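You operate a simulated robot arm through the tools that you are given. There is no shell and no other tool. Be economical: measure what you need, move in short steps, check, and stop when the job is done.

You run a simulated robot arm. Do the job below in one go: nothing can be reset, and whatever is moved stays where it is left.

JOB
Tap both bricks on the green table and put a yellow crayon patch on the dull one.
Fine: the ring meter tells; put hammer and crayon back. Set down upright: what you pick out. A coat counts when it lies all over at full strength: go over it till it gets no stronger.

It is judged by the outcome, as a careful person would: the job done as asked, and still so three seconds after it is handed in. It fails if anything else is knocked over, pushed out of place, dropped, spilled or broken.

ROBOT AND FRAMES
A 7-joint arm with a two-finger parallel gripper, fixed in place. Base frame: the origin is at the foot of the arm, x ahead of it, y to its left, z up; the work surface is at about z = 0. Units: mm, degrees, N and s.
With the tool pointing down near the work surface it reaches from about 240 to 620 mm from the base axis. Its first joint turns from -66.0 to 66.0 degrees. Payload 2.6 kg.
The tool frame sits at the grasp point between the pads (the TCP): z along the fingers, y along the line on which they close. The tips reach 30 mm beyond it. The gripper opens to 94 mm. The fingers are 28 mm wide and 10 mm thick; the gripper's body (50 by 96 mm) begins 55 mm behind the TCP.
Orientation is told as [roll, pitch, yaw] about the base's x, y, z axes, in that order, counted from this pose: with the fingers straight down and closing along the base's y, the tool's x points along the base's -x, its y along +y and its z along -z.

CONTROLS
- The arm moves only by the tool nudge_tool. Its argument "increments" is a list that holds one entry, the list of rows, each a list of 6 numbers: the shift along the tool's x, y, z in mm, then the turn, a rotation vector about the tool's x, y, z in degrees. In form: [[[tx, ty, tz, wx, wy, wz], ...]]. A call has 1 to 20 rows; each row shifts and turns the commanded pose from where the row before left it, along the tool's axes as they then stand. "jaw" is the closure, from 0 (fully open) to 1 (shut), set as the call begins (left out, the last holds). Each row takes 0.2 s and may step no farther than 50 mm and 8.6 degrees from the row before; otherwise, or with a gripper value out of range, the whole call is refused. Where a pose cannot be reached the arm comes as near as it can. A force on the tool above 40 N (or 10 N above the force at the start of the call, whichever is more), or a blocked arm, ends the call early, and 0.2 s more pass. The fingers move at their own pace (about 72 mm/s each) and stop on an object; they squeeze with about 42 N. The grip force told is the motor's: it shows also when the fingers shut on nothing. Time passes only in rows, and 0.2 s behind the last, so rows that do not move let the fingers close. It gives the time, the measured TCP pose, the force on the tool (base axes), the opening and the grip force at its end, in the units of the frame above (readings bear some noise), with the torque about the TCP (base axes, N m) and any sound that the robot's microphone picked up.
- Cameras (640 x 400 px; columns grow to the right, rows downward): "scene" is fixed at [39.6, 428.9, 582.6]; the picture's right is [-0.76, -0.65, 0.00], its down [-0.26, 0.30, -0.92] and it looks along [0.60, -0.70, -0.39] (base axes); focal length 313 px, centre (320, 200). "wrist" rides on the gripper at [76, 14, -102] in the tool frame; the picture's right is [-0.18, 0.98, 0.00], its down [-0.75, -0.14, -0.64] and it looks along [-0.63, -0.12, 0.77] (tool axes); focal length 243 px, centre (320, 200). There is no depth. A picture from a camera that has moved, and an enlarged one, comes with that camera's place and axes in the base frame and with its lens.
- capture(camera): a new picture of that camera. No time passes.
- inspect(camera, box): a new picture of the part [left, top, right, bottom] of that camera's present view, enlarged. No time passes.
- job_done(): hands the job in; it is judged then, once.

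Go step by step. Nothing tells you positions but the pictures and the camera data: compare them with the known pose of the tool, close in by small moves and look again before you grip or let go. The budget is 120 turns and 84 pictures, counting those below and the enlarged ones. Unless the task says otherwise, let go and move clear before handing in, and close with one line.

The tools are called after ">>>" by a JSON object that holds its "name" and its "arguments". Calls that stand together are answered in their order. nudge_tool: Moves the arm, as the interface text tells. Its arguments: {"type":"object","properties":{"increments":{"type":"array","items":{"type":"array","items":{"type":"array","items":{"type":"number"}}}},"jaw":{"type":"number"}},"required":["increments"]} The other tools are called the same way: capture (camera) takes a picture; inspect (camera, box) takes an enlarged picture of a part of a camera's view; job_done () hands the job in.

At the start:

```text
clock: 0.0
tcp_pos: [313.6, -178.9, 405.9]
orientation: [0.0, 0.0, 0.0]
contact_force: [1.3, 0.7, -0.5]
ft_torque: [-0.01, 0.0, 0.01]
width: 93.8
grip_force: 0.1
```

scene: 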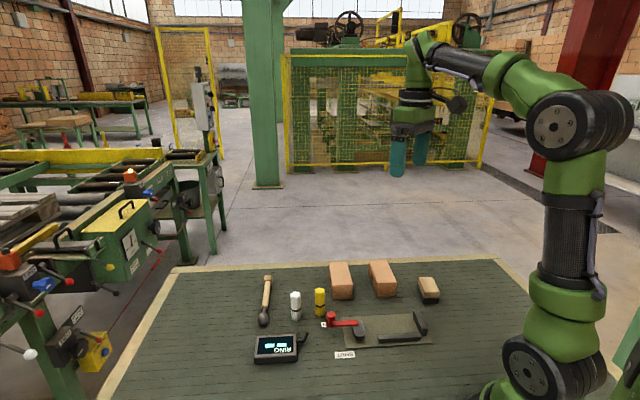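
wrist: 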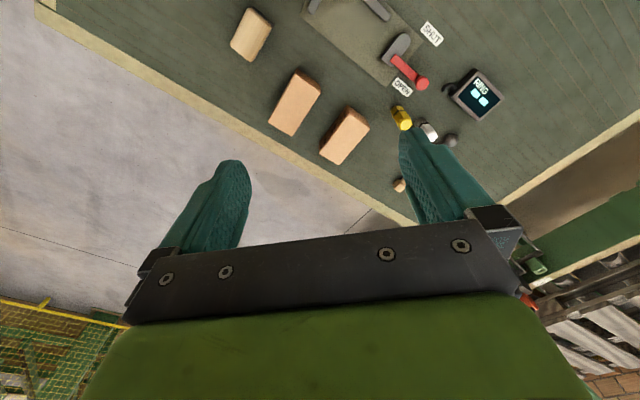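

I see a green table with two bricks, a smaller block, a hammer, two crayons (white, yellow), a ring meter and a kind of clamp/vice with OPEN/SHUT labels. I'll look closer first.

>>> {"name": "inspect", "arguments": {"camera": "scene", "box": [240, 250, 450, 380]}}

>>> {"name": "inspect", "arguments": {"camera": "wrist", "box": [220, 0, 520, 200]}}

```text
3.05 times, centred on (345, 315) of scene
camera zoom: at [39.6, 428.9, 582.6], right [-0.76, -0.65, 0.0], down [-0.26, 0.3, -0.92], along [0.6, -0.7, -0.39], focal length 954 px, centre (244, -150)
```

zoom: 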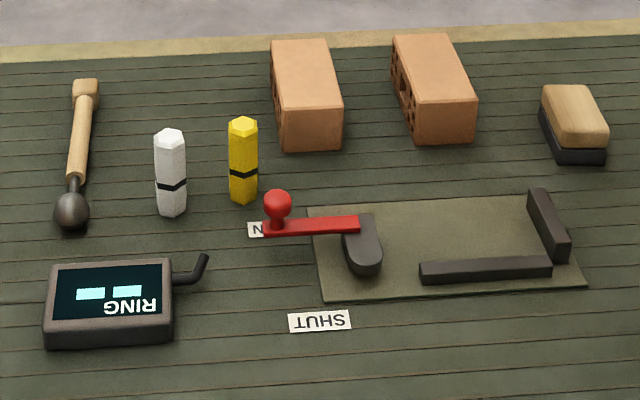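

```text
2.00 times, centred on (370, 100) of wrist
camera zoom: at [238.0, -166.0, 508.6], right [0.18, 0.98, 0.0], down [0.75, -0.14, 0.64], along [0.63, -0.12, -0.77], focal length 485 px, centre (220, 400)
```

zoom: 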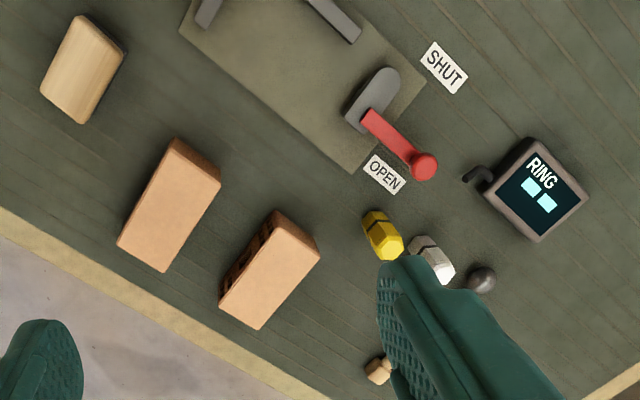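

The hammer (ball head) lies near (530,70)→(645,-45), the bricks around (480,-140) and (430,-200), the yellow crayon stands near (447,-47). I move to get a closer wrist view of them.

>>> {"name": "nudge_tool", "arguments": {"increments": [[[0, 40, 20, 0, 0, 0], [0, 40, 20, 0, 0, 0], [0, 40, 20, 0, 0, 0], [0, 0, 0, 0, 0, 0]]]}}

>>> {"name": "capture", "arguments": {"camera": "wrist"}}

>>> {"name": "inspect", "arguments": {"camera": "scene", "box": [250, 260, 340, 330]}}

>>> {"name": "inspect", "arguments": {"camera": "scene", "box": [320, 255, 450, 345]}}

```text
clock: 1.0
tcp_pos: [314.2, -59.4, 344.8]
orientation: [0.0, 0.0, -0.1]
contact_force: [-0.5, 0.1, 0.8]
ft_torque: [-0.03, 0.0, -0.03]
width: 94.4
grip_force: 0.1
```

```text
79 pictures are left
camera wrist: at [238.5, -46.5, 448.0], right [0.18, 0.98, 0.0], down [0.75, -0.14, 0.64], along [0.63, -0.12, -0.77], focal length 243 px, centre (320, 200)
```

wrist: 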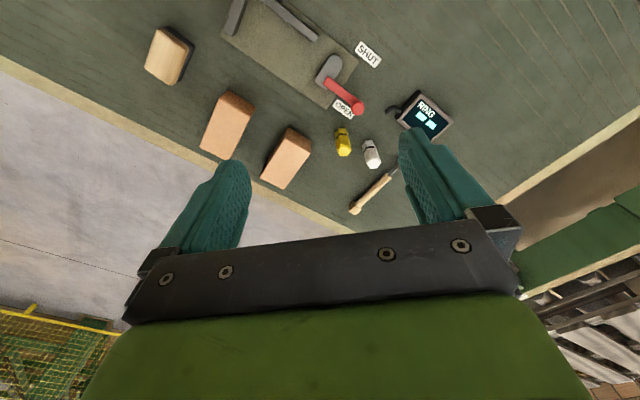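

```text
5.71 times, centred on (295, 295) of scene
camera zoom: at [39.6, 428.9, 582.6], right [-0.76, -0.65, 0.0], down [-0.26, 0.3, -0.92], along [0.6, -0.7, -0.39], focal length 1789 px, centre (463, -343)
```

zoom: 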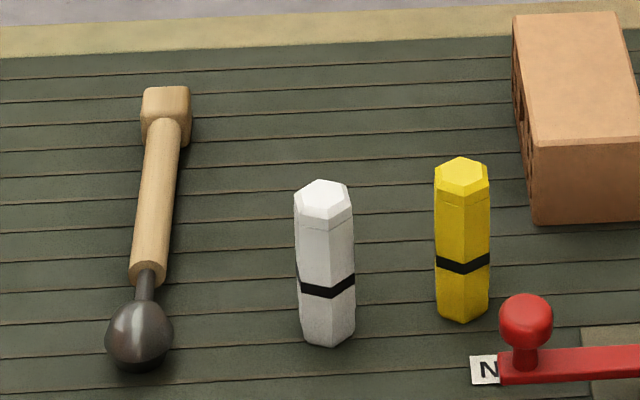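

```text
4.44 times, centred on (385, 300) of scene
camera zoom: at [39.6, 428.9, 582.6], right [-0.76, -0.65, 0.0], down [-0.26, 0.3, -0.92], along [0.6, -0.7, -0.39], focal length 1391 px, centre (31, -244)
```

zoom: 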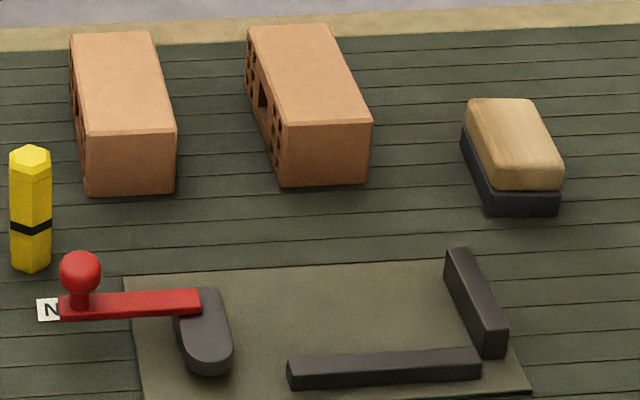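

The hammer handle runs from about (560,39) to (640,-40) at 45°, and both bricks also lie at 45°. I move above the handle, turn the tool by 45° and check before gripping.

>>> {"name": "nudge_tool", "arguments": {"increments": [[[-33, 10, 22, 0, 0, 0], [-33, 10, 22, 0, 0, 0], [-33, 10, 22, 0, 0, 0], [-33, 10, 22, 0, 0, 0], [-33, 10, 22, 0, 0, 0], [-33, 10, 22, 0, 0, 0], [-33, 10, 22, 0, 0, 0], [-33, 10, 22, 0, 0, 0], [0, 0, 0, 0, 0, 7.5], [0, 0, 0, 0, 0, 7.5], [0, 0, 0, 0, 0, 7.5], [0, 0, 0, 0, 0, 7.5], [0, 0, 0, 0, 0, 7.5], [0, 0, 0, 0, 0, 7.5], [0, 0, 0, 0, 0, 0]]], "jaw": 0.4}}

>>> {"name": "capture", "arguments": {"camera": "wrist"}}

>>> {"name": "capture", "arguments": {"camera": "scene"}}

```text
clock: 4.2
tcp_pos: [579.0, 21.1, 169.8]
orientation: [-0.1, 0.0, -45.2]
contact_force: [0.0, -0.4, 0.7]
ft_torque: [0.02, 0.0, 0.01]
width: 56.6
grip_force: 0.1
```

```text
76 pictures are left
camera wrist: at [535.6, 83.0, 272.9], right [0.83, 0.56, 0.0], down [0.43, -0.63, 0.64], along [0.36, -0.53, -0.77], focal length 243 px, centre (320, 200)
```

wrist: 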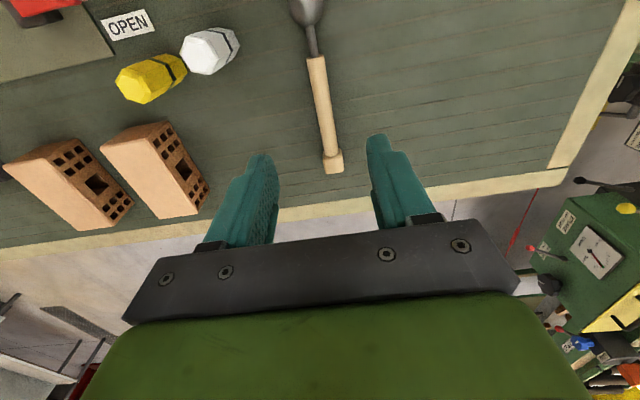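

```text
75 pictures are left
```

scene: 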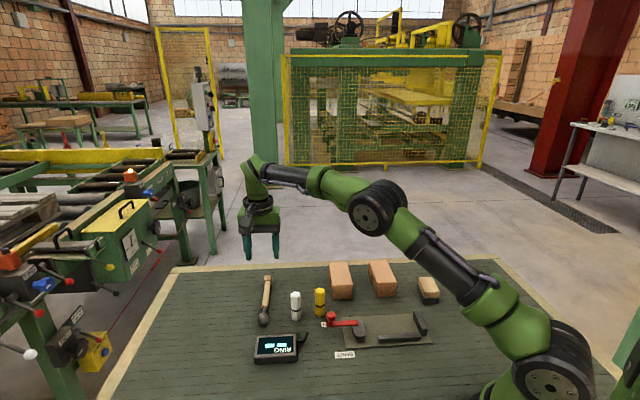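

The tool is aligned over the handle within a millimetre. I descend to z≈37 and close.

>>> {"name": "nudge_tool", "arguments": {"increments": [[[0, 0, 35, 0, 0, 0], [0, 0, 35, 0, 0, 0], [0, 0, 30, 0, 0, 0], [0, 0, 20, 0, 0, 0], [0, 0, 12, 0, 0, 0], [0, 0, 0, 0, 0, 0]]]}}

>>> {"name": "capture", "arguments": {"camera": "wrist"}}

>>> {"name": "inspect", "arguments": {"camera": "scene", "box": [220, 240, 340, 340]}}

```text
clock: 5.6
tcp_pos: [578.9, 21.4, 37.2]
orientation: [-0.1, 0.0, -45.0]
contact_force: [0.2, 0.0, -0.2]
ft_torque: [-0.02, 0.01, -0.01]
width: 56.5
grip_force: 0.0
```

```text
74 pictures are left
camera wrist: at [534.3, 83.6, 140.3], right [0.83, 0.56, 0.0], down [0.43, -0.63, 0.64], along [0.36, -0.53, -0.77], focal length 243 px, centre (320, 200)
```

wrist: 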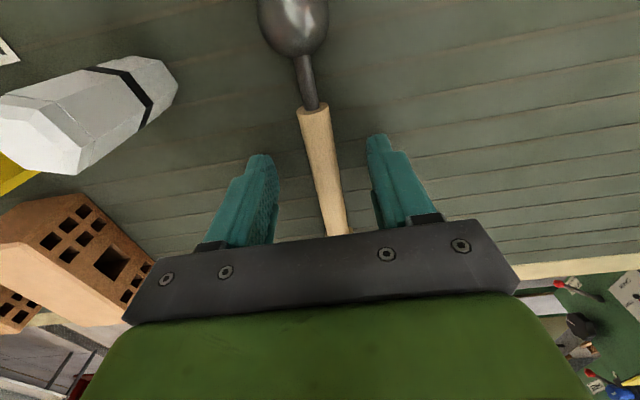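

```text
4.00 times, centred on (280, 290) of scene
camera zoom: at [39.6, 428.9, 582.6], right [-0.76, -0.65, 0.0], down [-0.26, 0.3, -0.92], along [0.6, -0.7, -0.39], focal length 1252 px, centre (480, -160)
```

zoom: 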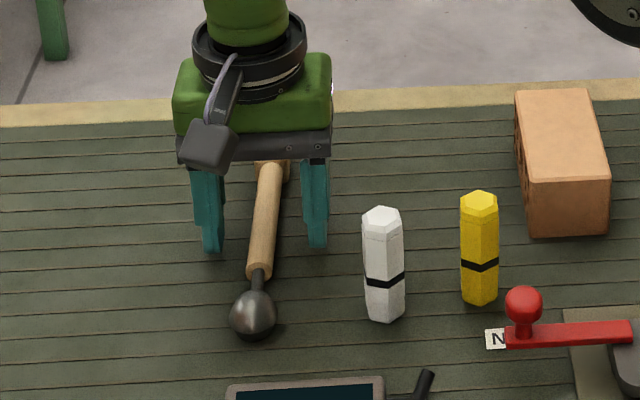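

Fingers straddle the handle. I close and lift.

>>> {"name": "nudge_tool", "arguments": {"increments": [[[0, 0, 0, 0, 0, 0], [0, 0, 0, 0, 0, 0], [0, 0, 0, 0, 0, 0], [0, 0, 0, 0, 0, 0]]], "jaw": 1}}

>>> {"name": "nudge_tool", "arguments": {"increments": [[[0, 0, -10, 0, 0, 0], [0, 0, -30, 0, 0, 0], [0, 0, -40, 0, 0, 0], [0, 0, -40, 0, 0, 0], [0, 0, 0, 0, 0, 0]]]}}

>>> {"name": "capture", "arguments": {"camera": "scene"}}

>>> {"name": "capture", "arguments": {"camera": "wrist"}}

```text
clock: 6.6
tcp_pos: [577.8, 21.0, 39.1]
orientation: [0.0, -0.1, -45.0]
contact_force: [0.1, 1.0, -0.5]
ft_torque: [0.02, 0.0, -0.01]
width: 15.9
grip_force: 41.9
```

```text
clock: 7.8
tcp_pos: [576.5, 18.1, 158.7]
orientation: [0.0, 0.1, -45.0]
contact_force: [0.3, 0.1, -1.6]
ft_torque: [0.01, 0.02, 0.0]
width: 16.0
grip_force: 42.2
```

```text
72 pictures are left
```

scene: 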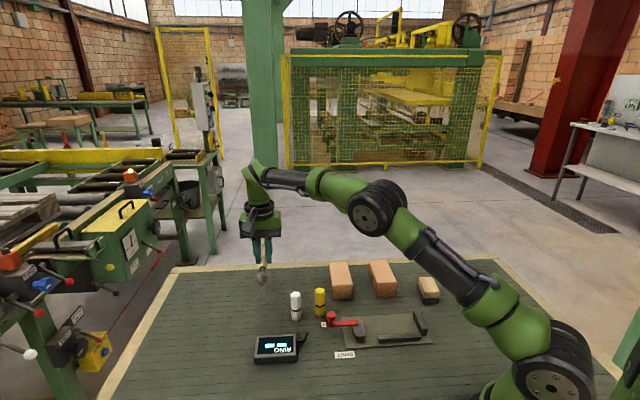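

```text
71 pictures are left
camera wrist: at [534.1, 81.7, 260.6], right [0.83, 0.56, 0.0], down [0.43, -0.63, 0.64], along [0.36, -0.53, -0.77], focal length 243 px, centre (320, 200)
```

wrist: 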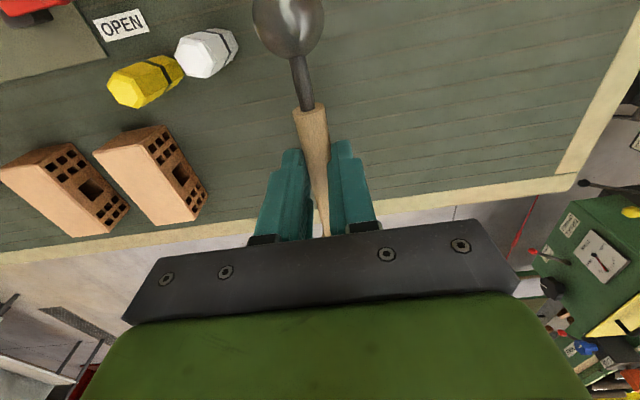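

The hammer is held level with its ball about 70 mm ahead of the TCP. I carry it over the first brick (A, about centre (475,-167)).

>>> {"name": "nudge_tool", "arguments": {"increments": [[[-22.6, -34.2, 0, 0, 0, 0], [-22.6, -34.2, 0, 0, 0, 0], [-22.6, -34.2, 0, 0, 0, 0], [-22.6, -34.2, 0, 0, 0, 0], [-22.6, -34.2, 0, 0, 0, 0], [-22.6, -34.2, 0, 0, 0, 0], [0, 0, 30, 0, 0, 0], [0, 0, 10, 0, 0, 0], [0, 0, 0, 0, 0, 0]]]}}

>>> {"name": "capture", "arguments": {"camera": "wrist"}}

>>> {"name": "inspect", "arguments": {"camera": "scene", "box": [240, 220, 450, 380]}}

```text
clock: 9.8
tcp_pos: [529.4, -219.8, 118.0]
orientation: [0.0, 0.1, -45.0]
contact_force: [0.4, -0.3, -2.1]
ft_torque: [0.0, -0.01, -0.03]
width: 15.8
grip_force: 41.9
```

```text
70 pictures are left
camera wrist: at [485.5, -157.6, 221.5], right [0.83, 0.56, 0.0], down [0.43, -0.63, 0.64], along [0.36, -0.53, -0.77], focal length 243 px, centre (320, 200)
```

wrist: 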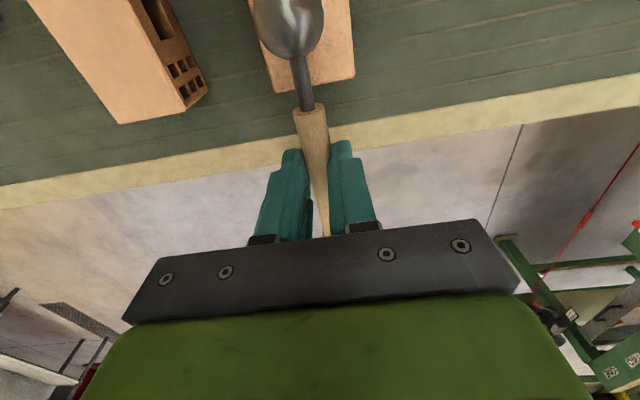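

```text
2.50 times, centred on (345, 300) of scene
camera zoom: at [39.6, 428.9, 582.6], right [-0.76, -0.65, 0.0], down [-0.26, 0.3, -0.92], along [0.6, -0.7, -0.39], focal length 783 px, centre (258, -50)
```

zoom: 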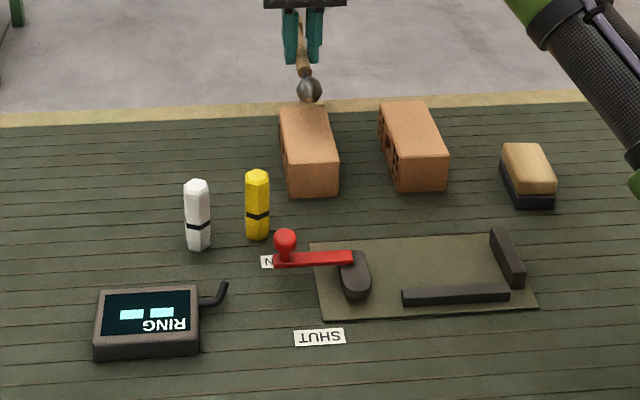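

The ball is above brick A, centred on its width. I tap from above: lower, a quick short stroke, then back up.

>>> {"name": "nudge_tool", "arguments": {"increments": [[[0, 0, 20, 0, 0, 0], [0, 0, 0, 0, 0, 0], [0, 0, 14, 0, 0, 0], [0, 0, -20, 0, 0, 0], [0, 0, 0, 0, 0, 0]]]}}

>>> {"name": "inspect", "arguments": {"camera": "scene", "box": [240, 240, 450, 380]}}

```text
clock: 11.0
tcp_pos: [528.8, -220.2, 104.3]
orientation: [0.0, 0.0, -45.1]
contact_force: [-0.6, -0.2, -1.6]
ft_torque: [0.01, 0.02, 0.01]
width: 16.1
grip_force: 41.8
```

```text
2.86 times, centred on (345, 310) of scene
camera zoom: at [39.6, 428.9, 582.6], right [-0.76, -0.65, 0.0], down [-0.26, 0.3, -0.92], along [0.6, -0.7, -0.39], focal length 894 px, centre (249, -114)
```

zoom: 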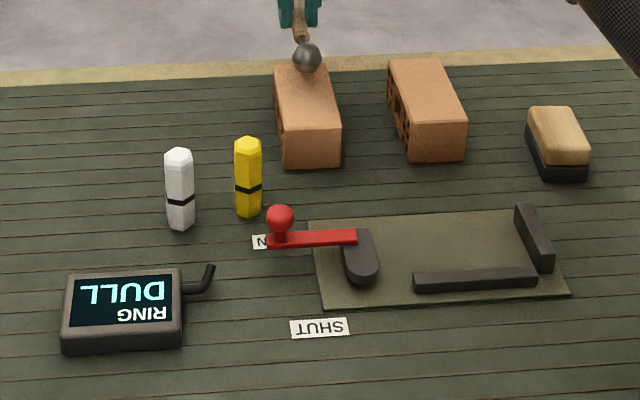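

The meter reads DULL after tapping brick A. Now brick B.

>>> {"name": "nudge_tool", "arguments": {"increments": [[[0, 0, -20, 0, 0, 0], [1.4, -39.1, 0, 0, 0, 0], [1.4, -39.1, 0, 0, 0, 0], [1.4, -39.1, 0, 0, 0, 0], [0, 0, 6, 0, 0, 0], [0, 0, 0, 0, 0, 0]]]}}

>>> {"name": "capture", "arguments": {"camera": "wrist"}}

>>> {"name": "inspect", "arguments": {"camera": "scene", "box": [240, 240, 450, 380]}}

```text
clock: 12.4
tcp_pos: [443.3, -300.0, 117.8]
orientation: [-0.1, 0.1, -45.1]
contact_force: [0.8, -0.1, -1.3]
ft_torque: [0.04, 0.03, 0.01]
width: 15.6
grip_force: 41.9
```

```text
67 pictures are left
camera wrist: at [399.9, -236.6, 220.3], right [0.83, 0.56, 0.0], down [0.43, -0.63, 0.64], along [0.36, -0.53, -0.77], focal length 243 px, centre (320, 200)
```

wrist: 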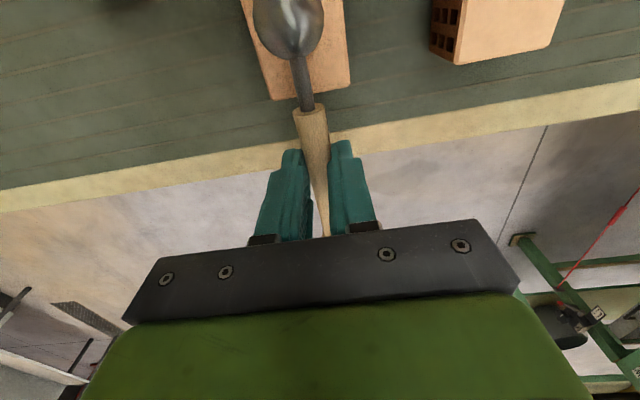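

```text
2.86 times, centred on (345, 310) of scene
camera zoom: at [39.6, 428.9, 582.6], right [-0.76, -0.65, 0.0], down [-0.26, 0.3, -0.92], along [0.6, -0.7, -0.39], focal length 894 px, centre (249, -114)
```

zoom: 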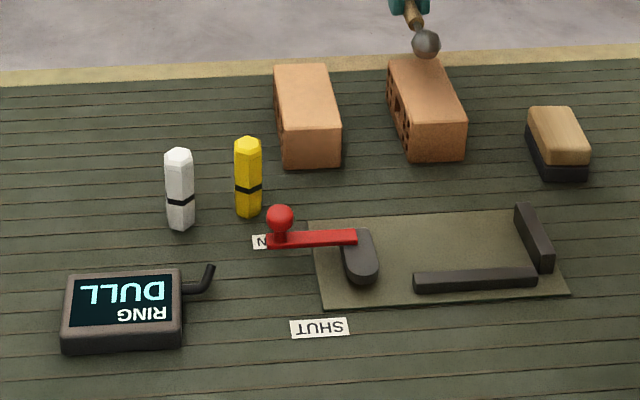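

Ball is above brick B; same tap.

>>> {"name": "nudge_tool", "arguments": {"increments": [[[0, 0, 20, 0, 0, 0], [0, 0, 0, 0, 0, 0], [0, 0, 14, 0, 0, 0], [0, 0, -20, 0, 0, 0], [0, 0, 0, 0, 0, 0]]]}}

>>> {"name": "inspect", "arguments": {"camera": "scene", "box": [240, 240, 450, 380]}}

```text
clock: 13.6
tcp_pos: [442.2, -299.9, 105.2]
orientation: [0.1, 0.0, -45.0]
contact_force: [-1.4, 0.3, -0.7]
ft_torque: [0.05, 0.0, 0.01]
width: 15.8
grip_force: 41.8
```

```text
2.86 times, centred on (345, 310) of scene
camera zoom: at [39.6, 428.9, 582.6], right [-0.76, -0.65, 0.0], down [-0.26, 0.3, -0.92], along [0.6, -0.7, -0.39], focal length 894 px, centre (249, -114)
```

zoom: 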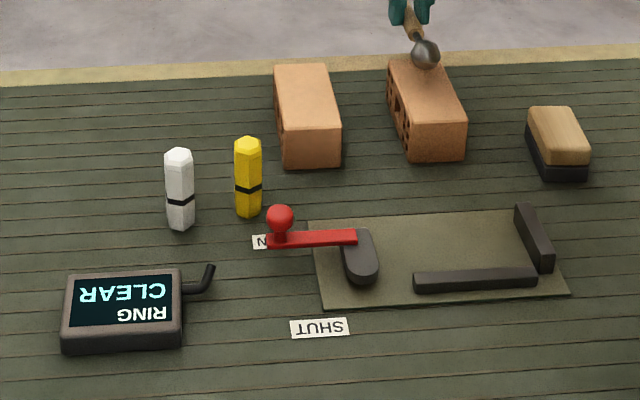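

Brick A (by the crayons) is the dull one, B is clear. I carry the hammer back to exactly where I picked it up.

>>> {"name": "nudge_tool", "arguments": {"increments": [[[0, 0, -28, 0, 0, 0], [0, 0, -27, 0, 0, 0], [14.6, 35.83, 0, 0, 0, 0], [14.6, 35.83, 0, 0, 0, 0], [14.6, 35.83, 0, 0, 0, 0], [14.6, 35.83, 0, 0, 0, 0], [14.6, 35.83, 0, 0, 0, 0], [14.6, 35.83, 0, 0, 0, 0], [14.6, 35.83, 0, 0, 0, 0], [14.6, 35.83, 0, 0, 0, 0], [14.6, 35.86, 0, 0, 0, 0], [0, 0, 40, 0, 0, 0], [0, 0, 40, 0, 0, 0], [0, 0, 20, 0, 0, 0], [0, 0, 10, 0, 0, 0], [0, 0, 0, 0, 0, 0]]]}}

>>> {"name": "inspect", "arguments": {"camera": "scene", "box": [220, 240, 340, 340]}}

```text
clock: 17.0
tcp_pos: [578.3, 23.3, 47.9]
orientation: [-0.1, 0.0, -45.1]
contact_force: [-1.0, -0.3, -1.3]
ft_torque: [0.01, 0.0, 0.01]
width: 15.9
grip_force: 41.9
```

```text
4.00 times, centred on (280, 290) of scene
camera zoom: at [39.6, 428.9, 582.6], right [-0.76, -0.65, 0.0], down [-0.26, 0.3, -0.92], along [0.6, -0.7, -0.39], focal length 1252 px, centre (480, -160)
```

zoom: 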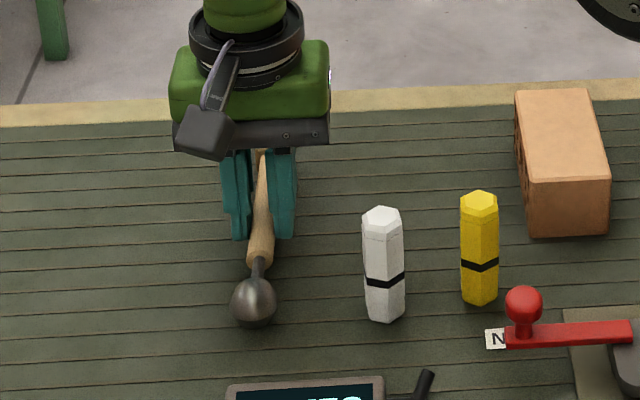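

About 10 mm remain to the table; I lower gently.

>>> {"name": "nudge_tool", "arguments": {"increments": [[[0, 0, 5, 0, 0, 0], [0, 0, 3, 0, 0, 0], [0, 0, 1.5, 0, 0, 0], [0, 0, 0, 0, 0, 0]]]}}

>>> {"name": "inspect", "arguments": {"camera": "scene", "box": [220, 240, 340, 340]}}

```text
clock: 18.0
tcp_pos: [577.3, 19.5, 39.7]
orientation: [0.0, 0.0, -45.1]
contact_force: [0.0, 0.6, -1.8]
ft_torque: [0.01, -0.01, -0.02]
width: 15.8
grip_force: 41.9
```

```text
4.00 times, centred on (280, 290) of scene
camera zoom: at [39.6, 428.9, 582.6], right [-0.76, -0.65, 0.0], down [-0.26, 0.3, -0.92], along [0.6, -0.7, -0.39], focal length 1252 px, centre (480, -160)
```

zoom: 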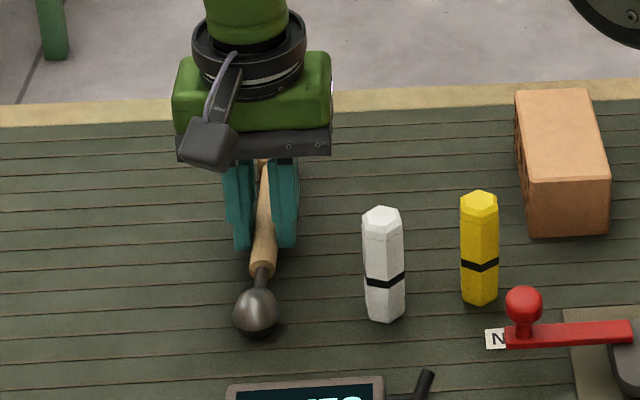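

The ball is nearly back in place; I lower 1.5 mm more and check the force.

>>> {"name": "nudge_tool", "arguments": {"increments": [[[0, 0, 1, 0, 0, 0], [0, 0, 0.7, 0, 0, 0], [0, 0, 0, 0, 0, 0]]]}}

```text
clock: 18.8
tcp_pos: [577.8, 20.3, 38.7]
orientation: [0.1, 0.0, -45.1]
contact_force: [-1.2, 0.7, 2.7]
ft_torque: [-0.31, -0.2, -0.09]
width: 15.8
grip_force: 41.9
```

The head touches the table. I release and rise.

>>> {"name": "nudge_tool", "arguments": {"increments": [[[0, 0, 0, 0, 0, 0], [0, 0, 0, 0, 0, 0], [0, 0, 0, 0, 0, 0], [0, 0, -20, 0, 0, 0], [0, 0, -40, 0, 0, 0], [0, 0, -40, 0, 0, 0], [0, 0, -40, 0, 0, 0], [0, 0, 0, 0, 0, 0]]], "jaw": 0.4}}

>>> {"name": "inspect", "arguments": {"camera": "scene", "box": [220, 240, 340, 340]}}

>>> {"name": "capture", "arguments": {"camera": "wrist"}}

```text
clock: 20.6
tcp_pos: [581.2, 19.3, 180.5]
orientation: [0.1, 0.1, -45.0]
contact_force: [0.1, 0.0, 0.9]
ft_torque: [-0.01, 0.02, 0.0]
width: 56.3
grip_force: 0.1
```

```text
4.00 times, centred on (280, 290) of scene
camera zoom: at [39.6, 428.9, 582.6], right [-0.76, -0.65, 0.0], down [-0.26, 0.3, -0.92], along [0.6, -0.7, -0.39], focal length 1252 px, centre (480, -160)
```

zoom: 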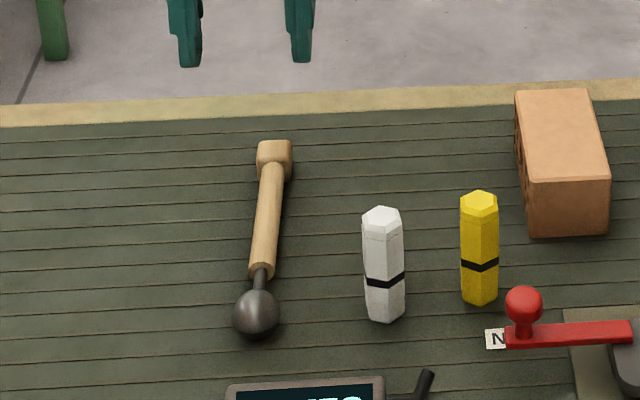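

```text
61 pictures are left
camera wrist: at [538.8, 83.1, 281.9], right [0.83, 0.56, 0.0], down [0.43, -0.63, 0.64], along [0.36, -0.53, -0.77], focal length 243 px, centre (320, 200)
```

wrist: 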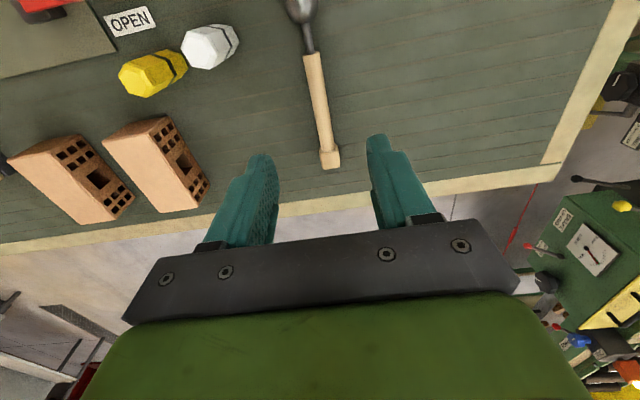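

The hammer is back within about 2 mm. Next the yellow crayon at about (448,-48); keep yaw -45° since its flats seem to face that way.

>>> {"name": "nudge_tool", "arguments": {"increments": [[[11, -35.2, 0, 0, 0, 0], [11, -35.2, 0, 0, 0, 0], [11, -35.2, 0, 0, 0, 0], [11, -35.2, 0, 0, 0, 0], [0, 0, 20, 0, 0, 0], [0, 0, 0, 0, 0, 0]]], "jaw": 0.45}}

>>> {"name": "capture", "arguments": {"camera": "wrist"}}

>>> {"name": "inspect", "arguments": {"camera": "scene", "box": [260, 220, 380, 320]}}

```text
clock: 22.0
tcp_pos: [449.5, -49.0, 159.9]
orientation: [0.0, 0.1, -45.0]
contact_force: [-0.7, 0.1, 0.6]
ft_torque: [-0.01, -0.02, -0.01]
width: 51.6
grip_force: 0.1
```

```text
60 pictures are left
camera wrist: at [406.4, 14.5, 261.0], right [0.83, 0.56, 0.0], down [0.43, -0.63, 0.64], along [0.36, -0.53, -0.77], focal length 243 px, centre (320, 200)
```

wrist: 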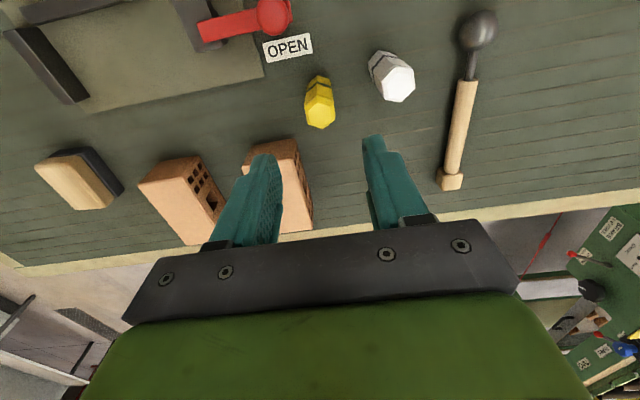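

```text
4.00 times, centred on (320, 270) of scene
camera zoom: at [39.6, 428.9, 582.6], right [-0.76, -0.65, 0.0], down [-0.26, 0.3, -0.92], along [0.6, -0.7, -0.39], focal length 1252 px, centre (320, -80)
```

zoom: 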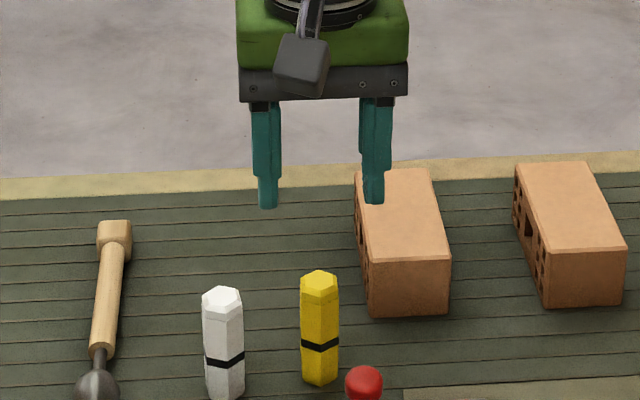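

I zoom to measure the crayon's top and base from above.

>>> {"name": "inspect", "arguments": {"camera": "wrist", "box": [260, 40, 420, 140]}}

```text
4.00 times, centred on (340, 90) of wrist
camera zoom: at [406.4, 14.5, 261.0], right [0.83, 0.56, 0.0], down [0.43, -0.63, 0.64], along [0.36, -0.53, -0.77], focal length 970 px, centre (240, 640)
```

zoom: 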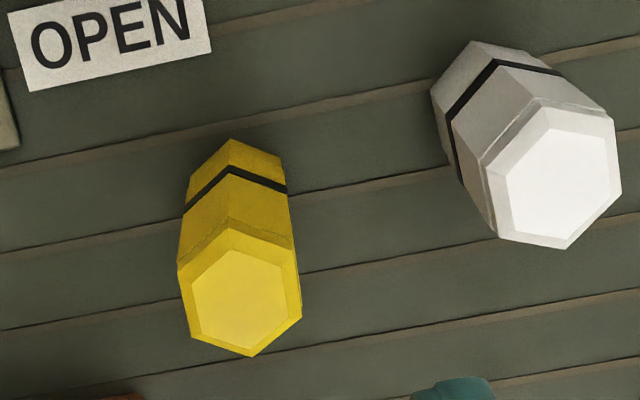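

The crayon is about 6 mm off along tool x; its flats match the finger direction. I correct, descend to z≈48 and look.

>>> {"name": "nudge_tool", "arguments": {"increments": [[[6, 1.2, 0, 0, 0, 0], [0, 0, 30, 0, 0, 0], [0, 0, 20, 0, 0, 0], [0, 0, 0, 0, 0, 0]]]}}

>>> {"name": "capture", "arguments": {"camera": "wrist"}}

>>> {"name": "inspect", "arguments": {"camera": "scene", "box": [280, 240, 370, 330]}}

```text
clock: 23.0
tcp_pos: [443.7, -42.7, 108.9]
orientation: [0.0, -0.1, -45.0]
contact_force: [-0.6, -0.4, 0.7]
ft_torque: [0.0, -0.02, -0.02]
width: 51.9
grip_force: 0.0
```

```text
57 pictures are left
camera wrist: at [401.4, 20.2, 212.0], right [0.83, 0.56, 0.0], down [0.43, -0.63, 0.64], along [0.36, -0.53, -0.77], focal length 243 px, centre (320, 200)
```

wrist: 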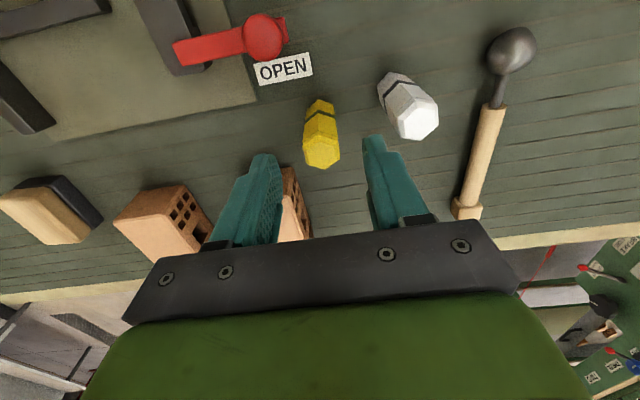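

```text
4.44 times, centred on (325, 285) of scene
camera zoom: at [39.6, 428.9, 582.6], right [-0.76, -0.65, 0.0], down [-0.26, 0.3, -0.92], along [0.6, -0.7, -0.39], focal length 1391 px, centre (298, -178)
```

zoom: 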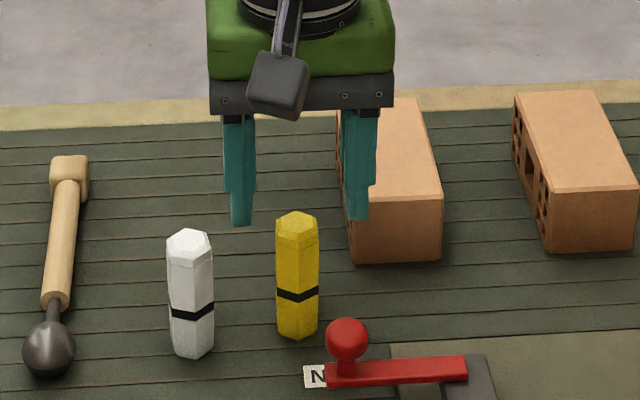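

Aligned within about 1 mm. I descend and grip.

>>> {"name": "nudge_tool", "arguments": {"increments": [[[0, 0, 25, 0, 0, 0], [0, 0, 25, 0, 0, 0], [0, 0, 10, 0, 0, 0], [0, 0, 0, 0, 0, 0]]]}}

>>> {"name": "nudge_tool", "arguments": {"increments": [[[0, 0, 0, 0, 0, 0], [0, 0, 0, 0, 0, 0], [0, 0, 0, 0, 0, 0]]], "jaw": 1}}

>>> {"name": "inspect", "arguments": {"camera": "scene", "box": [280, 240, 370, 330]}}

```text
clock: 24.0
tcp_pos: [444.1, -42.6, 48.8]
orientation: [0.0, 0.0, -45.0]
contact_force: [-1.1, 0.4, 0.5]
ft_torque: [0.01, -0.01, 0.03]
width: 51.6
grip_force: 0.0
```

```text
clock: 24.8
tcp_pos: [443.2, -43.1, 47.3]
orientation: [0.0, 0.0, -45.1]
contact_force: [0.2, -0.4, -0.2]
ft_torque: [0.02, -0.01, -0.01]
width: 24.7
grip_force: 42.2
```

```text
4.44 times, centred on (325, 285) of scene
camera zoom: at [39.6, 428.9, 582.6], right [-0.76, -0.65, 0.0], down [-0.26, 0.3, -0.92], along [0.6, -0.7, -0.39], focal length 1391 px, centre (298, -178)
```

zoom: 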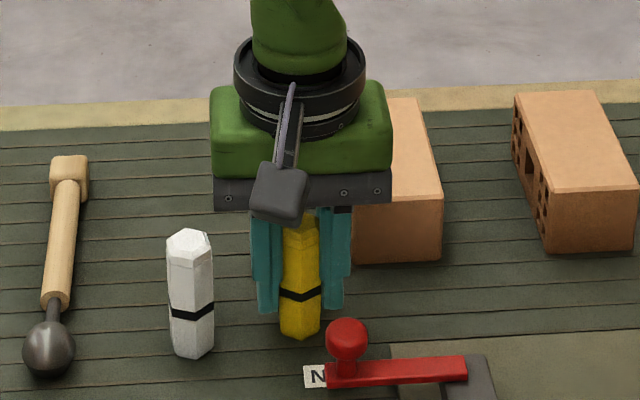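

The crayon is gripped (24.7 mm). I lift and examine its lower end.

>>> {"name": "nudge_tool", "arguments": {"increments": [[[0, 0, -20, 0, 0, 0], [0, 0, -40, 0, 0, 0], [0, 0, -40, 0, 0, 0], [0, 0, 0, 0, 0, 0]]]}}

>>> {"name": "inspect", "arguments": {"camera": "scene", "box": [290, 210, 350, 270]}}

>>> {"name": "capture", "arguments": {"camera": "wrist"}}

```text
clock: 25.8
tcp_pos: [443.4, -42.6, 150.5]
orientation: [0.0, 0.0, -45.1]
contact_force: [-0.3, -0.6, 0.2]
ft_torque: [-0.02, 0.02, 0.01]
width: 24.4
grip_force: 42.7
```

```text
6.67 times, centred on (320, 240) of scene
camera zoom: at [39.6, 428.9, 582.6], right [-0.76, -0.65, 0.0], down [-0.26, 0.3, -0.92], along [0.6, -0.7, -0.39], focal length 2087 px, centre (320, -67)
```

zoom: 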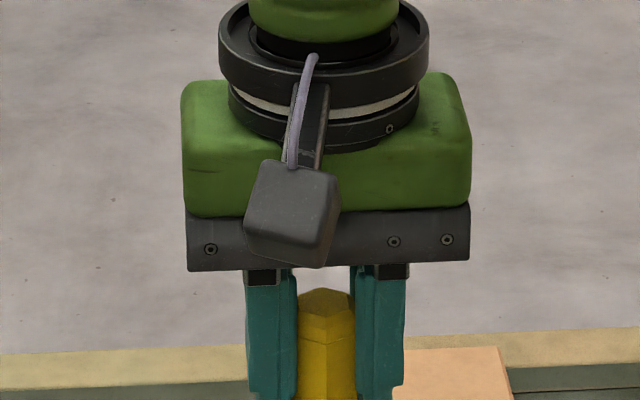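

```text
53 pictures are left
camera wrist: at [400.4, 20.2, 252.8], right [0.83, 0.56, 0.0], down [0.43, -0.63, 0.64], along [0.36, -0.53, -0.77], focal length 243 px, centre (320, 200)
```

wrist: 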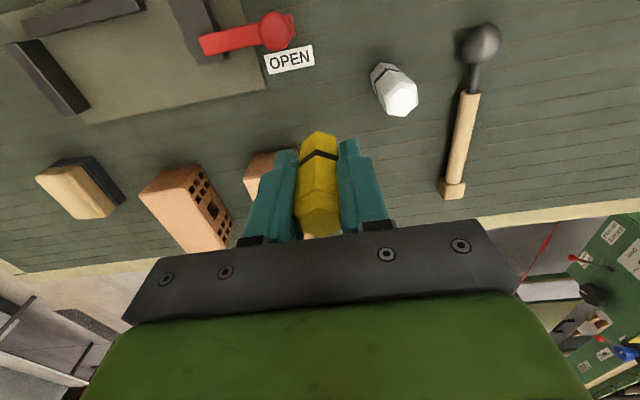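

I carry the crayon over brick A's centre (471,-162), staying above the top face.

>>> {"name": "nudge_tool", "arguments": {"increments": [[[-34.5, -21.6, 0, 0, 0, 0], [-34.5, -21.6, 0, 0, 0, 0], [-34.7, -21.7, 0, 0, 0, 0], [0, 0, 25, 0, 0, 0], [0, 0, 15, 0, 0, 0], [0, 0, 0, 0, 0, 0]]]}}

>>> {"name": "capture", "arguments": {"camera": "wrist"}}

>>> {"name": "inspect", "arguments": {"camera": "scene", "box": [300, 230, 390, 310]}}

```text
clock: 27.2
tcp_pos: [471.8, -162.2, 111.4]
orientation: [0.1, 0.0, -45.0]
contact_force: [0.3, 0.7, 0.1]
ft_torque: [0.0, 0.04, -0.03]
width: 24.5
grip_force: 41.8
```

```text
52 pictures are left
camera wrist: at [428.7, -98.2, 213.5], right [0.83, 0.56, 0.0], down [0.43, -0.63, 0.64], along [0.36, -0.53, -0.77], focal length 243 px, centre (320, 200)
```

wrist: 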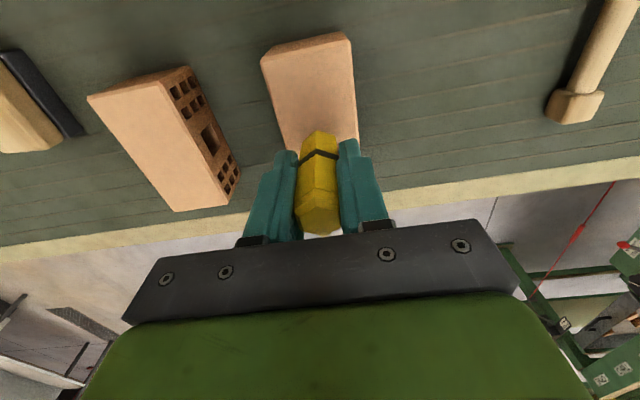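

```text
5.00 times, centred on (345, 270) of scene
camera zoom: at [39.6, 428.9, 582.6], right [-0.76, -0.65, 0.0], down [-0.26, 0.3, -0.92], along [0.6, -0.7, -0.39], focal length 1565 px, centre (195, -150)
```

zoom: 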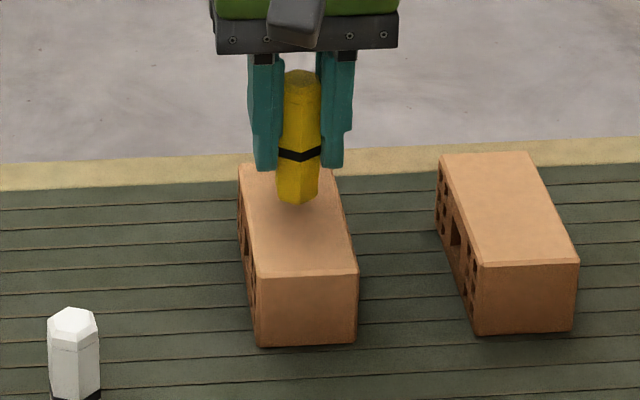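

The crayon is centred over the brick with 14-16 mm to go. I lower until light contact.

>>> {"name": "nudge_tool", "arguments": {"increments": [[[0, 0, 10, 0, 0, 0], [0, 0, 2, 0, 0, 0], [0, 0, 1, 0, 0, 0], [0, 0, 0, 0, 0, 0]]]}}

>>> {"name": "nudge_tool", "arguments": {"increments": [[[0, 0, 1, 0, 0, 0], [0, 0, 0, 0, 0, 0]]]}}

>>> {"name": "nudge_tool", "arguments": {"increments": [[[0, 0, 1, 0, 0, 0], [0, 0, 0, 0, 0, 0]]]}}

```text
clock: 28.2
tcp_pos: [472.8, -162.9, 97.1]
orientation: [0.2, -0.3, -45.0]
contact_force: [-1.4, 4.0, 30.1]
ft_torque: [-0.02, 0.16, 0.0]
width: 24.5
grip_force: 41.5
```

```text
clock: 28.8
tcp_pos: [473.3, -163.0, 96.1]
orientation: [0.3, -0.6, -45.1]
contact_force: [3.7, 3.2, 29.3]
ft_torque: [0.16, -0.31, 0.0]
width: 24.5
grip_force: 41.6
```

```text
clock: 29.4
tcp_pos: [474.5, -163.3, 96.2]
orientation: [0.2, -0.5, -45.0]
contact_force: [3.8, 1.0, 30.6]
ft_torque: [0.1, -0.33, -0.04]
width: 24.5
grip_force: 42.0
```

I pressed deeper than wanted (30 N): contact came sooner than estimated. I back off.

>>> {"name": "nudge_tool", "arguments": {"increments": [[[0, 0, -2, 0, 0, 0], [0, 0, 0, 0, 0, 0]]]}}

>>> {"name": "inspect", "arguments": {"camera": "scene", "box": [300, 230, 390, 310]}}

```text
clock: 30.0
tcp_pos: [473.8, -163.1, 95.5]
orientation: [0.0, -0.2, -45.0]
contact_force: [8.9, -1.6, 17.9]
ft_torque: [-0.04, -0.51, 0.03]
width: 24.7
grip_force: 41.9
```

```text
5.00 times, centred on (345, 270) of scene
camera zoom: at [39.5, 428.9, 582.6], right [-0.76, -0.65, 0.0], down [-0.26, 0.3, -0.92], along [0.6, -0.7, -0.39], focal length 1565 px, centre (195, -150)
```

zoom: 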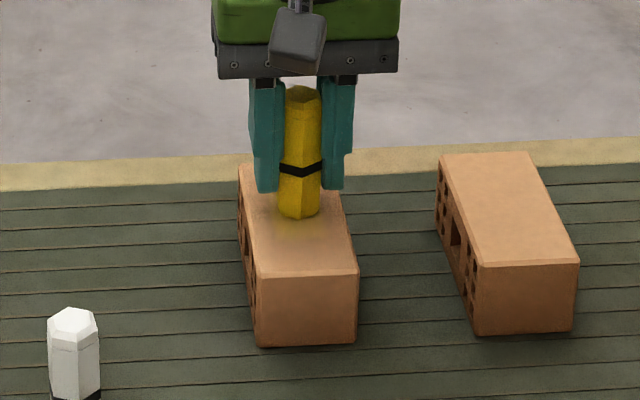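

The brick has not moved, and a yellow hint shows around the crayon. Lift slightly more for a lighter press.

>>> {"name": "nudge_tool", "arguments": {"increments": [[[0, 0, -1, 0, 0, 0], [0, 0, 0, 0, 0, 0]]]}}

```text
clock: 30.6
tcp_pos: [472.0, -163.4, 96.3]
orientation: [0.0, 0.0, -45.1]
contact_force: [5.0, -1.7, 10.1]
ft_torque: [-0.15, -0.33, 0.0]
width: 24.6
grip_force: 42.0
```

Now about 10 N. I ease a bit and make a slow short test stroke along the brick.

>>> {"name": "nudge_tool", "arguments": {"increments": [[[0, 0, -0.5, 0, 0, 0], [5, 0, 0, 0, 0, 0], [5, 0, 0, 0, 0, 0], [5, 0, 0, 0, 0, 0], [5, 0, 0, 0, 0, 0], [0, 0, 0, 0, 0, 0]]]}}

>>> {"name": "nudge_tool", "arguments": {"increments": [[[-5, 0, 0, 0, 0, 0], [-5, 0, 0, 0, 0, 0], [-5, 0, 0, 0, 0, 0], [-5, 0, 0, 0, 0, 0], [0, 0, 0, 0, 0, 0]]]}}

>>> {"name": "inspect", "arguments": {"camera": "scene", "box": [300, 230, 390, 310]}}

>>> {"name": "inspect", "arguments": {"camera": "wrist", "box": [220, 0, 420, 170]}}

```text
clock: 32.0
tcp_pos: [457.3, -146.9, 96.4]
orientation: [0.0, 0.0, -45.0]
contact_force: [0.1, 0.0, 0.2]
ft_torque: [-0.03, 0.0, -0.01]
width: 24.7
grip_force: 41.7
```

```text
clock: 33.2
tcp_pos: [471.1, -161.9, 98.8]
orientation: [0.1, -0.1, -45.0]
contact_force: [0.6, 0.6, -0.1]
ft_torque: [0.0, 0.01, 0.01]
width: 25.1
grip_force: 42.1
```

```text
5.00 times, centred on (345, 270) of scene
camera zoom: at [39.6, 428.9, 582.6], right [-0.76, -0.65, 0.0], down [-0.26, 0.3, -0.92], along [0.6, -0.7, -0.39], focal length 1565 px, centre (195, -150)
```

zoom: 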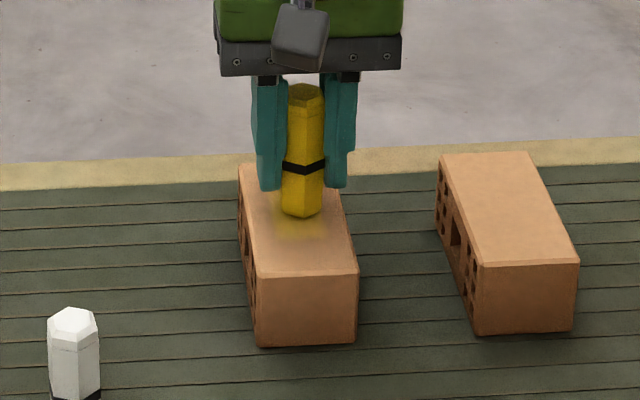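

```text
2.35 times, centred on (320, 85) of wrist
camera zoom: at [427.0, -99.6, 200.6], right [0.83, 0.56, 0.0], down [0.43, -0.63, 0.64], along [0.36, -0.53, -0.77], focal length 571 px, centre (320, 471)
```

zoom: 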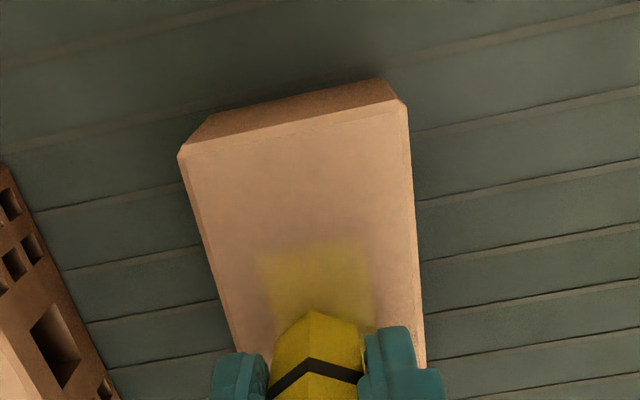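

A faint yellow patch is forming and the brick stays put. I restore a light press and go back and forth.

>>> {"name": "nudge_tool", "arguments": {"increments": [[[0, 0, 1, 0, 0, 0], [0, 0, 0.5, 0, 0, 0], [0, 0, 0, 0, 0, 0]]]}}

```text
clock: 34.0
tcp_pos: [470.6, -162.5, 96.5]
orientation: [0.0, 0.0, -45.0]
contact_force: [-0.1, 0.3, 0.5]
ft_torque: [-0.01, 0.0, 0.04]
width: 24.8
grip_force: 42.3
```

>>> {"name": "nudge_tool", "arguments": {"increments": [[[0, 0, 0.5, 0, 0, 0], [0, 0, 0, 0, 0, 0]]]}}

>>> {"name": "nudge_tool", "arguments": {"increments": [[[0, 0, 0.5, 0, 0, 0], [0, 0, 0, 0, 0, 0]]]}}

```text
clock: 34.6
tcp_pos: [471.7, -162.7, 95.2]
orientation: [0.0, 0.0, -45.0]
contact_force: [0.8, 0.4, 2.9]
ft_torque: [0.04, -0.09, 0.03]
width: 24.6
grip_force: 42.3
```

```text
clock: 35.2
tcp_pos: [470.8, -163.2, 95.7]
orientation: [0.0, -0.1, -45.0]
contact_force: [0.4, -1.5, 2.4]
ft_torque: [-0.13, -0.07, -0.04]
width: 24.6
grip_force: 42.0
```

Light contact now (~3 N). I stroke to and fro along the brick, several passes.

>>> {"name": "nudge_tool", "arguments": {"increments": [[[7, 0, 0.5, 0, 0, 0], [7, 0, 0, 0, 0, 0], [7, 0, 0, 0, 0, 0], [-7, 0, 0, 0, 0, 0], [-7, 0, 0, 0, 0, 0], [-7, 0, 0, 0, 0, 0], [-7, 0, 0, 0, 0, 0], [7, 0, 0, 0, 0, 0], [7, 0, 0, 0, 0, 0], [7, 0, 0, 0, 0, 0], [7, 0, 0, 0, 0, 0], [0, 0, 0, 0, 0, 0]]]}}

>>> {"name": "nudge_tool", "arguments": {"increments": [[[-7, 0, 0, 0, 0, 0], [-7, 0, 0, 0, 0, 0], [-7, 0, 0, 0, 0, 0], [-7, 0, 0, 0, 0, 0], [-7, 0, 0, 0, 0, 0], [0, 0, 0, 0, 0, 0]]]}}

>>> {"name": "inspect", "arguments": {"camera": "wrist", "box": [220, 0, 420, 170]}}

```text
clock: 37.8
tcp_pos: [455.1, -147.3, 91.9]
orientation: [0.0, 0.1, -44.9]
contact_force: [2.0, -3.5, 6.2]
ft_torque: [-0.13, -0.2, 0.04]
width: 24.6
grip_force: 42.0
```

```text
clock: 39.2
tcp_pos: [479.7, -173.8, 94.2]
orientation: [0.0, 0.0, -45.0]
contact_force: [0.0, -0.1, -0.2]
ft_torque: [-0.03, 0.02, 0.03]
width: 24.9
grip_force: 41.4
```

```text
2.35 times, centred on (320, 85) of wrist
camera zoom: at [435.4, -110.2, 196.1], right [0.83, 0.56, 0.0], down [0.43, -0.63, 0.64], along [0.36, -0.53, -0.77], focal length 571 px, centre (320, 471)
```

zoom: 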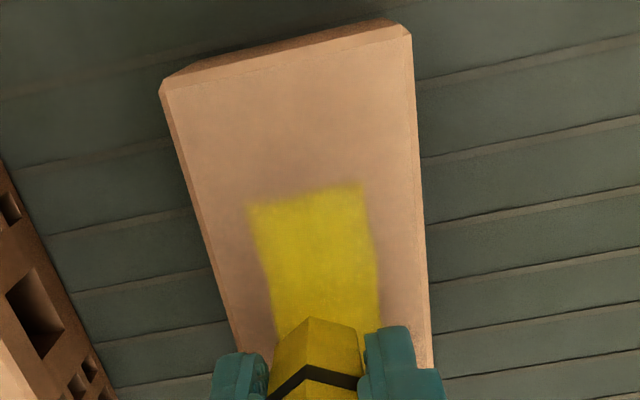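

The patch is getting strong. I lift and back the tool away to see it all.

>>> {"name": "nudge_tool", "arguments": {"increments": [[[0, 0, -20, 0, 0, 0], [-30, 0, 0, 0, 0, 0], [-20, 0, 0, 0, 0, 0], [0, 0, 0, 0, 0, 0]]]}}

>>> {"name": "inspect", "arguments": {"camera": "wrist", "box": [220, 0, 420, 170]}}

>>> {"name": "inspect", "arguments": {"camera": "scene", "box": [270, 230, 390, 310]}}

```text
clock: 40.2
tcp_pos: [512.9, -208.9, 111.8]
orientation: [0.1, 0.0, -44.9]
contact_force: [0.2, 0.1, 0.0]
ft_torque: [-0.01, 0.01, -0.01]
width: 24.8
grip_force: 41.9
```

```text
2.35 times, centred on (320, 85) of wrist
camera zoom: at [471.0, -145.1, 214.9], right [0.83, 0.56, 0.0], down [0.43, -0.63, 0.64], along [0.36, -0.53, -0.77], focal length 571 px, centre (320, 471)
```

zoom: 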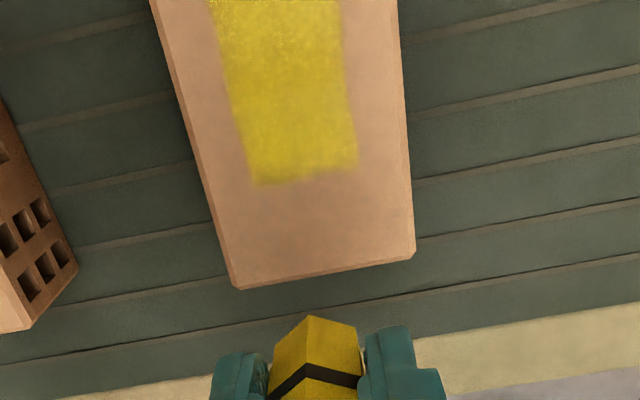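

```text
5.00 times, centred on (330, 270) of scene
camera zoom: at [39.6, 428.9, 582.6], right [-0.76, -0.65, 0.0], down [-0.26, 0.3, -0.92], along [0.6, -0.7, -0.39], focal length 1565 px, centre (270, -150)
```

zoom: 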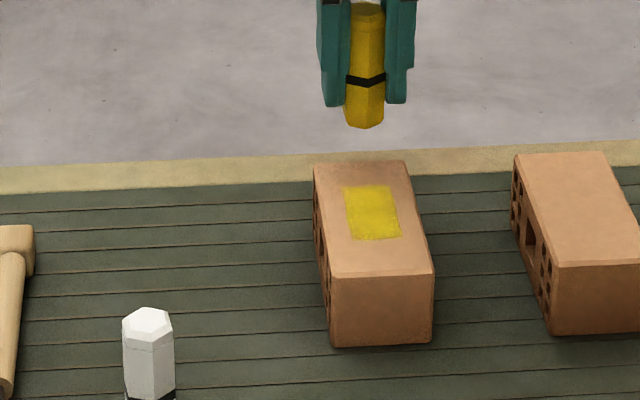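

The patch lies about 50 × 28 mm on top and the brick hasn't moved; it isn't yet fully saturated, mainly at the far end. I go over it again with steadier pressure.

>>> {"name": "nudge_tool", "arguments": {"increments": [[[30, 0, 0, 0, 0, 0], [20, 0, 0, 0, 0, 0], [0, 0, 18, 0, 0, 0], [0, 0, 2, 0, 0, 0], [0, 0, 0.6, 0, 0, 0], [0, 0, 0, 0, 0, 0]]]}}

>>> {"name": "nudge_tool", "arguments": {"increments": [[[0, 0, 0.6, 0, 0, 0], [0, 0, 0, 0, 0, 0]]]}}

```text
clock: 41.6
tcp_pos: [481.6, -172.6, 93.7]
orientation: [0.1, -0.2, -45.0]
contact_force: [-6.2, 4.4, 22.8]
ft_torque: [0.03, 0.29, -0.02]
width: 24.5
grip_force: 41.5
```

```text
clock: 42.2
tcp_pos: [483.1, -172.9, 91.8]
orientation: [0.0, -0.2, -44.8]
contact_force: [8.1, 2.0, 15.1]
ft_torque: [0.12, -0.42, 0.03]
width: 24.5
grip_force: 41.7
```

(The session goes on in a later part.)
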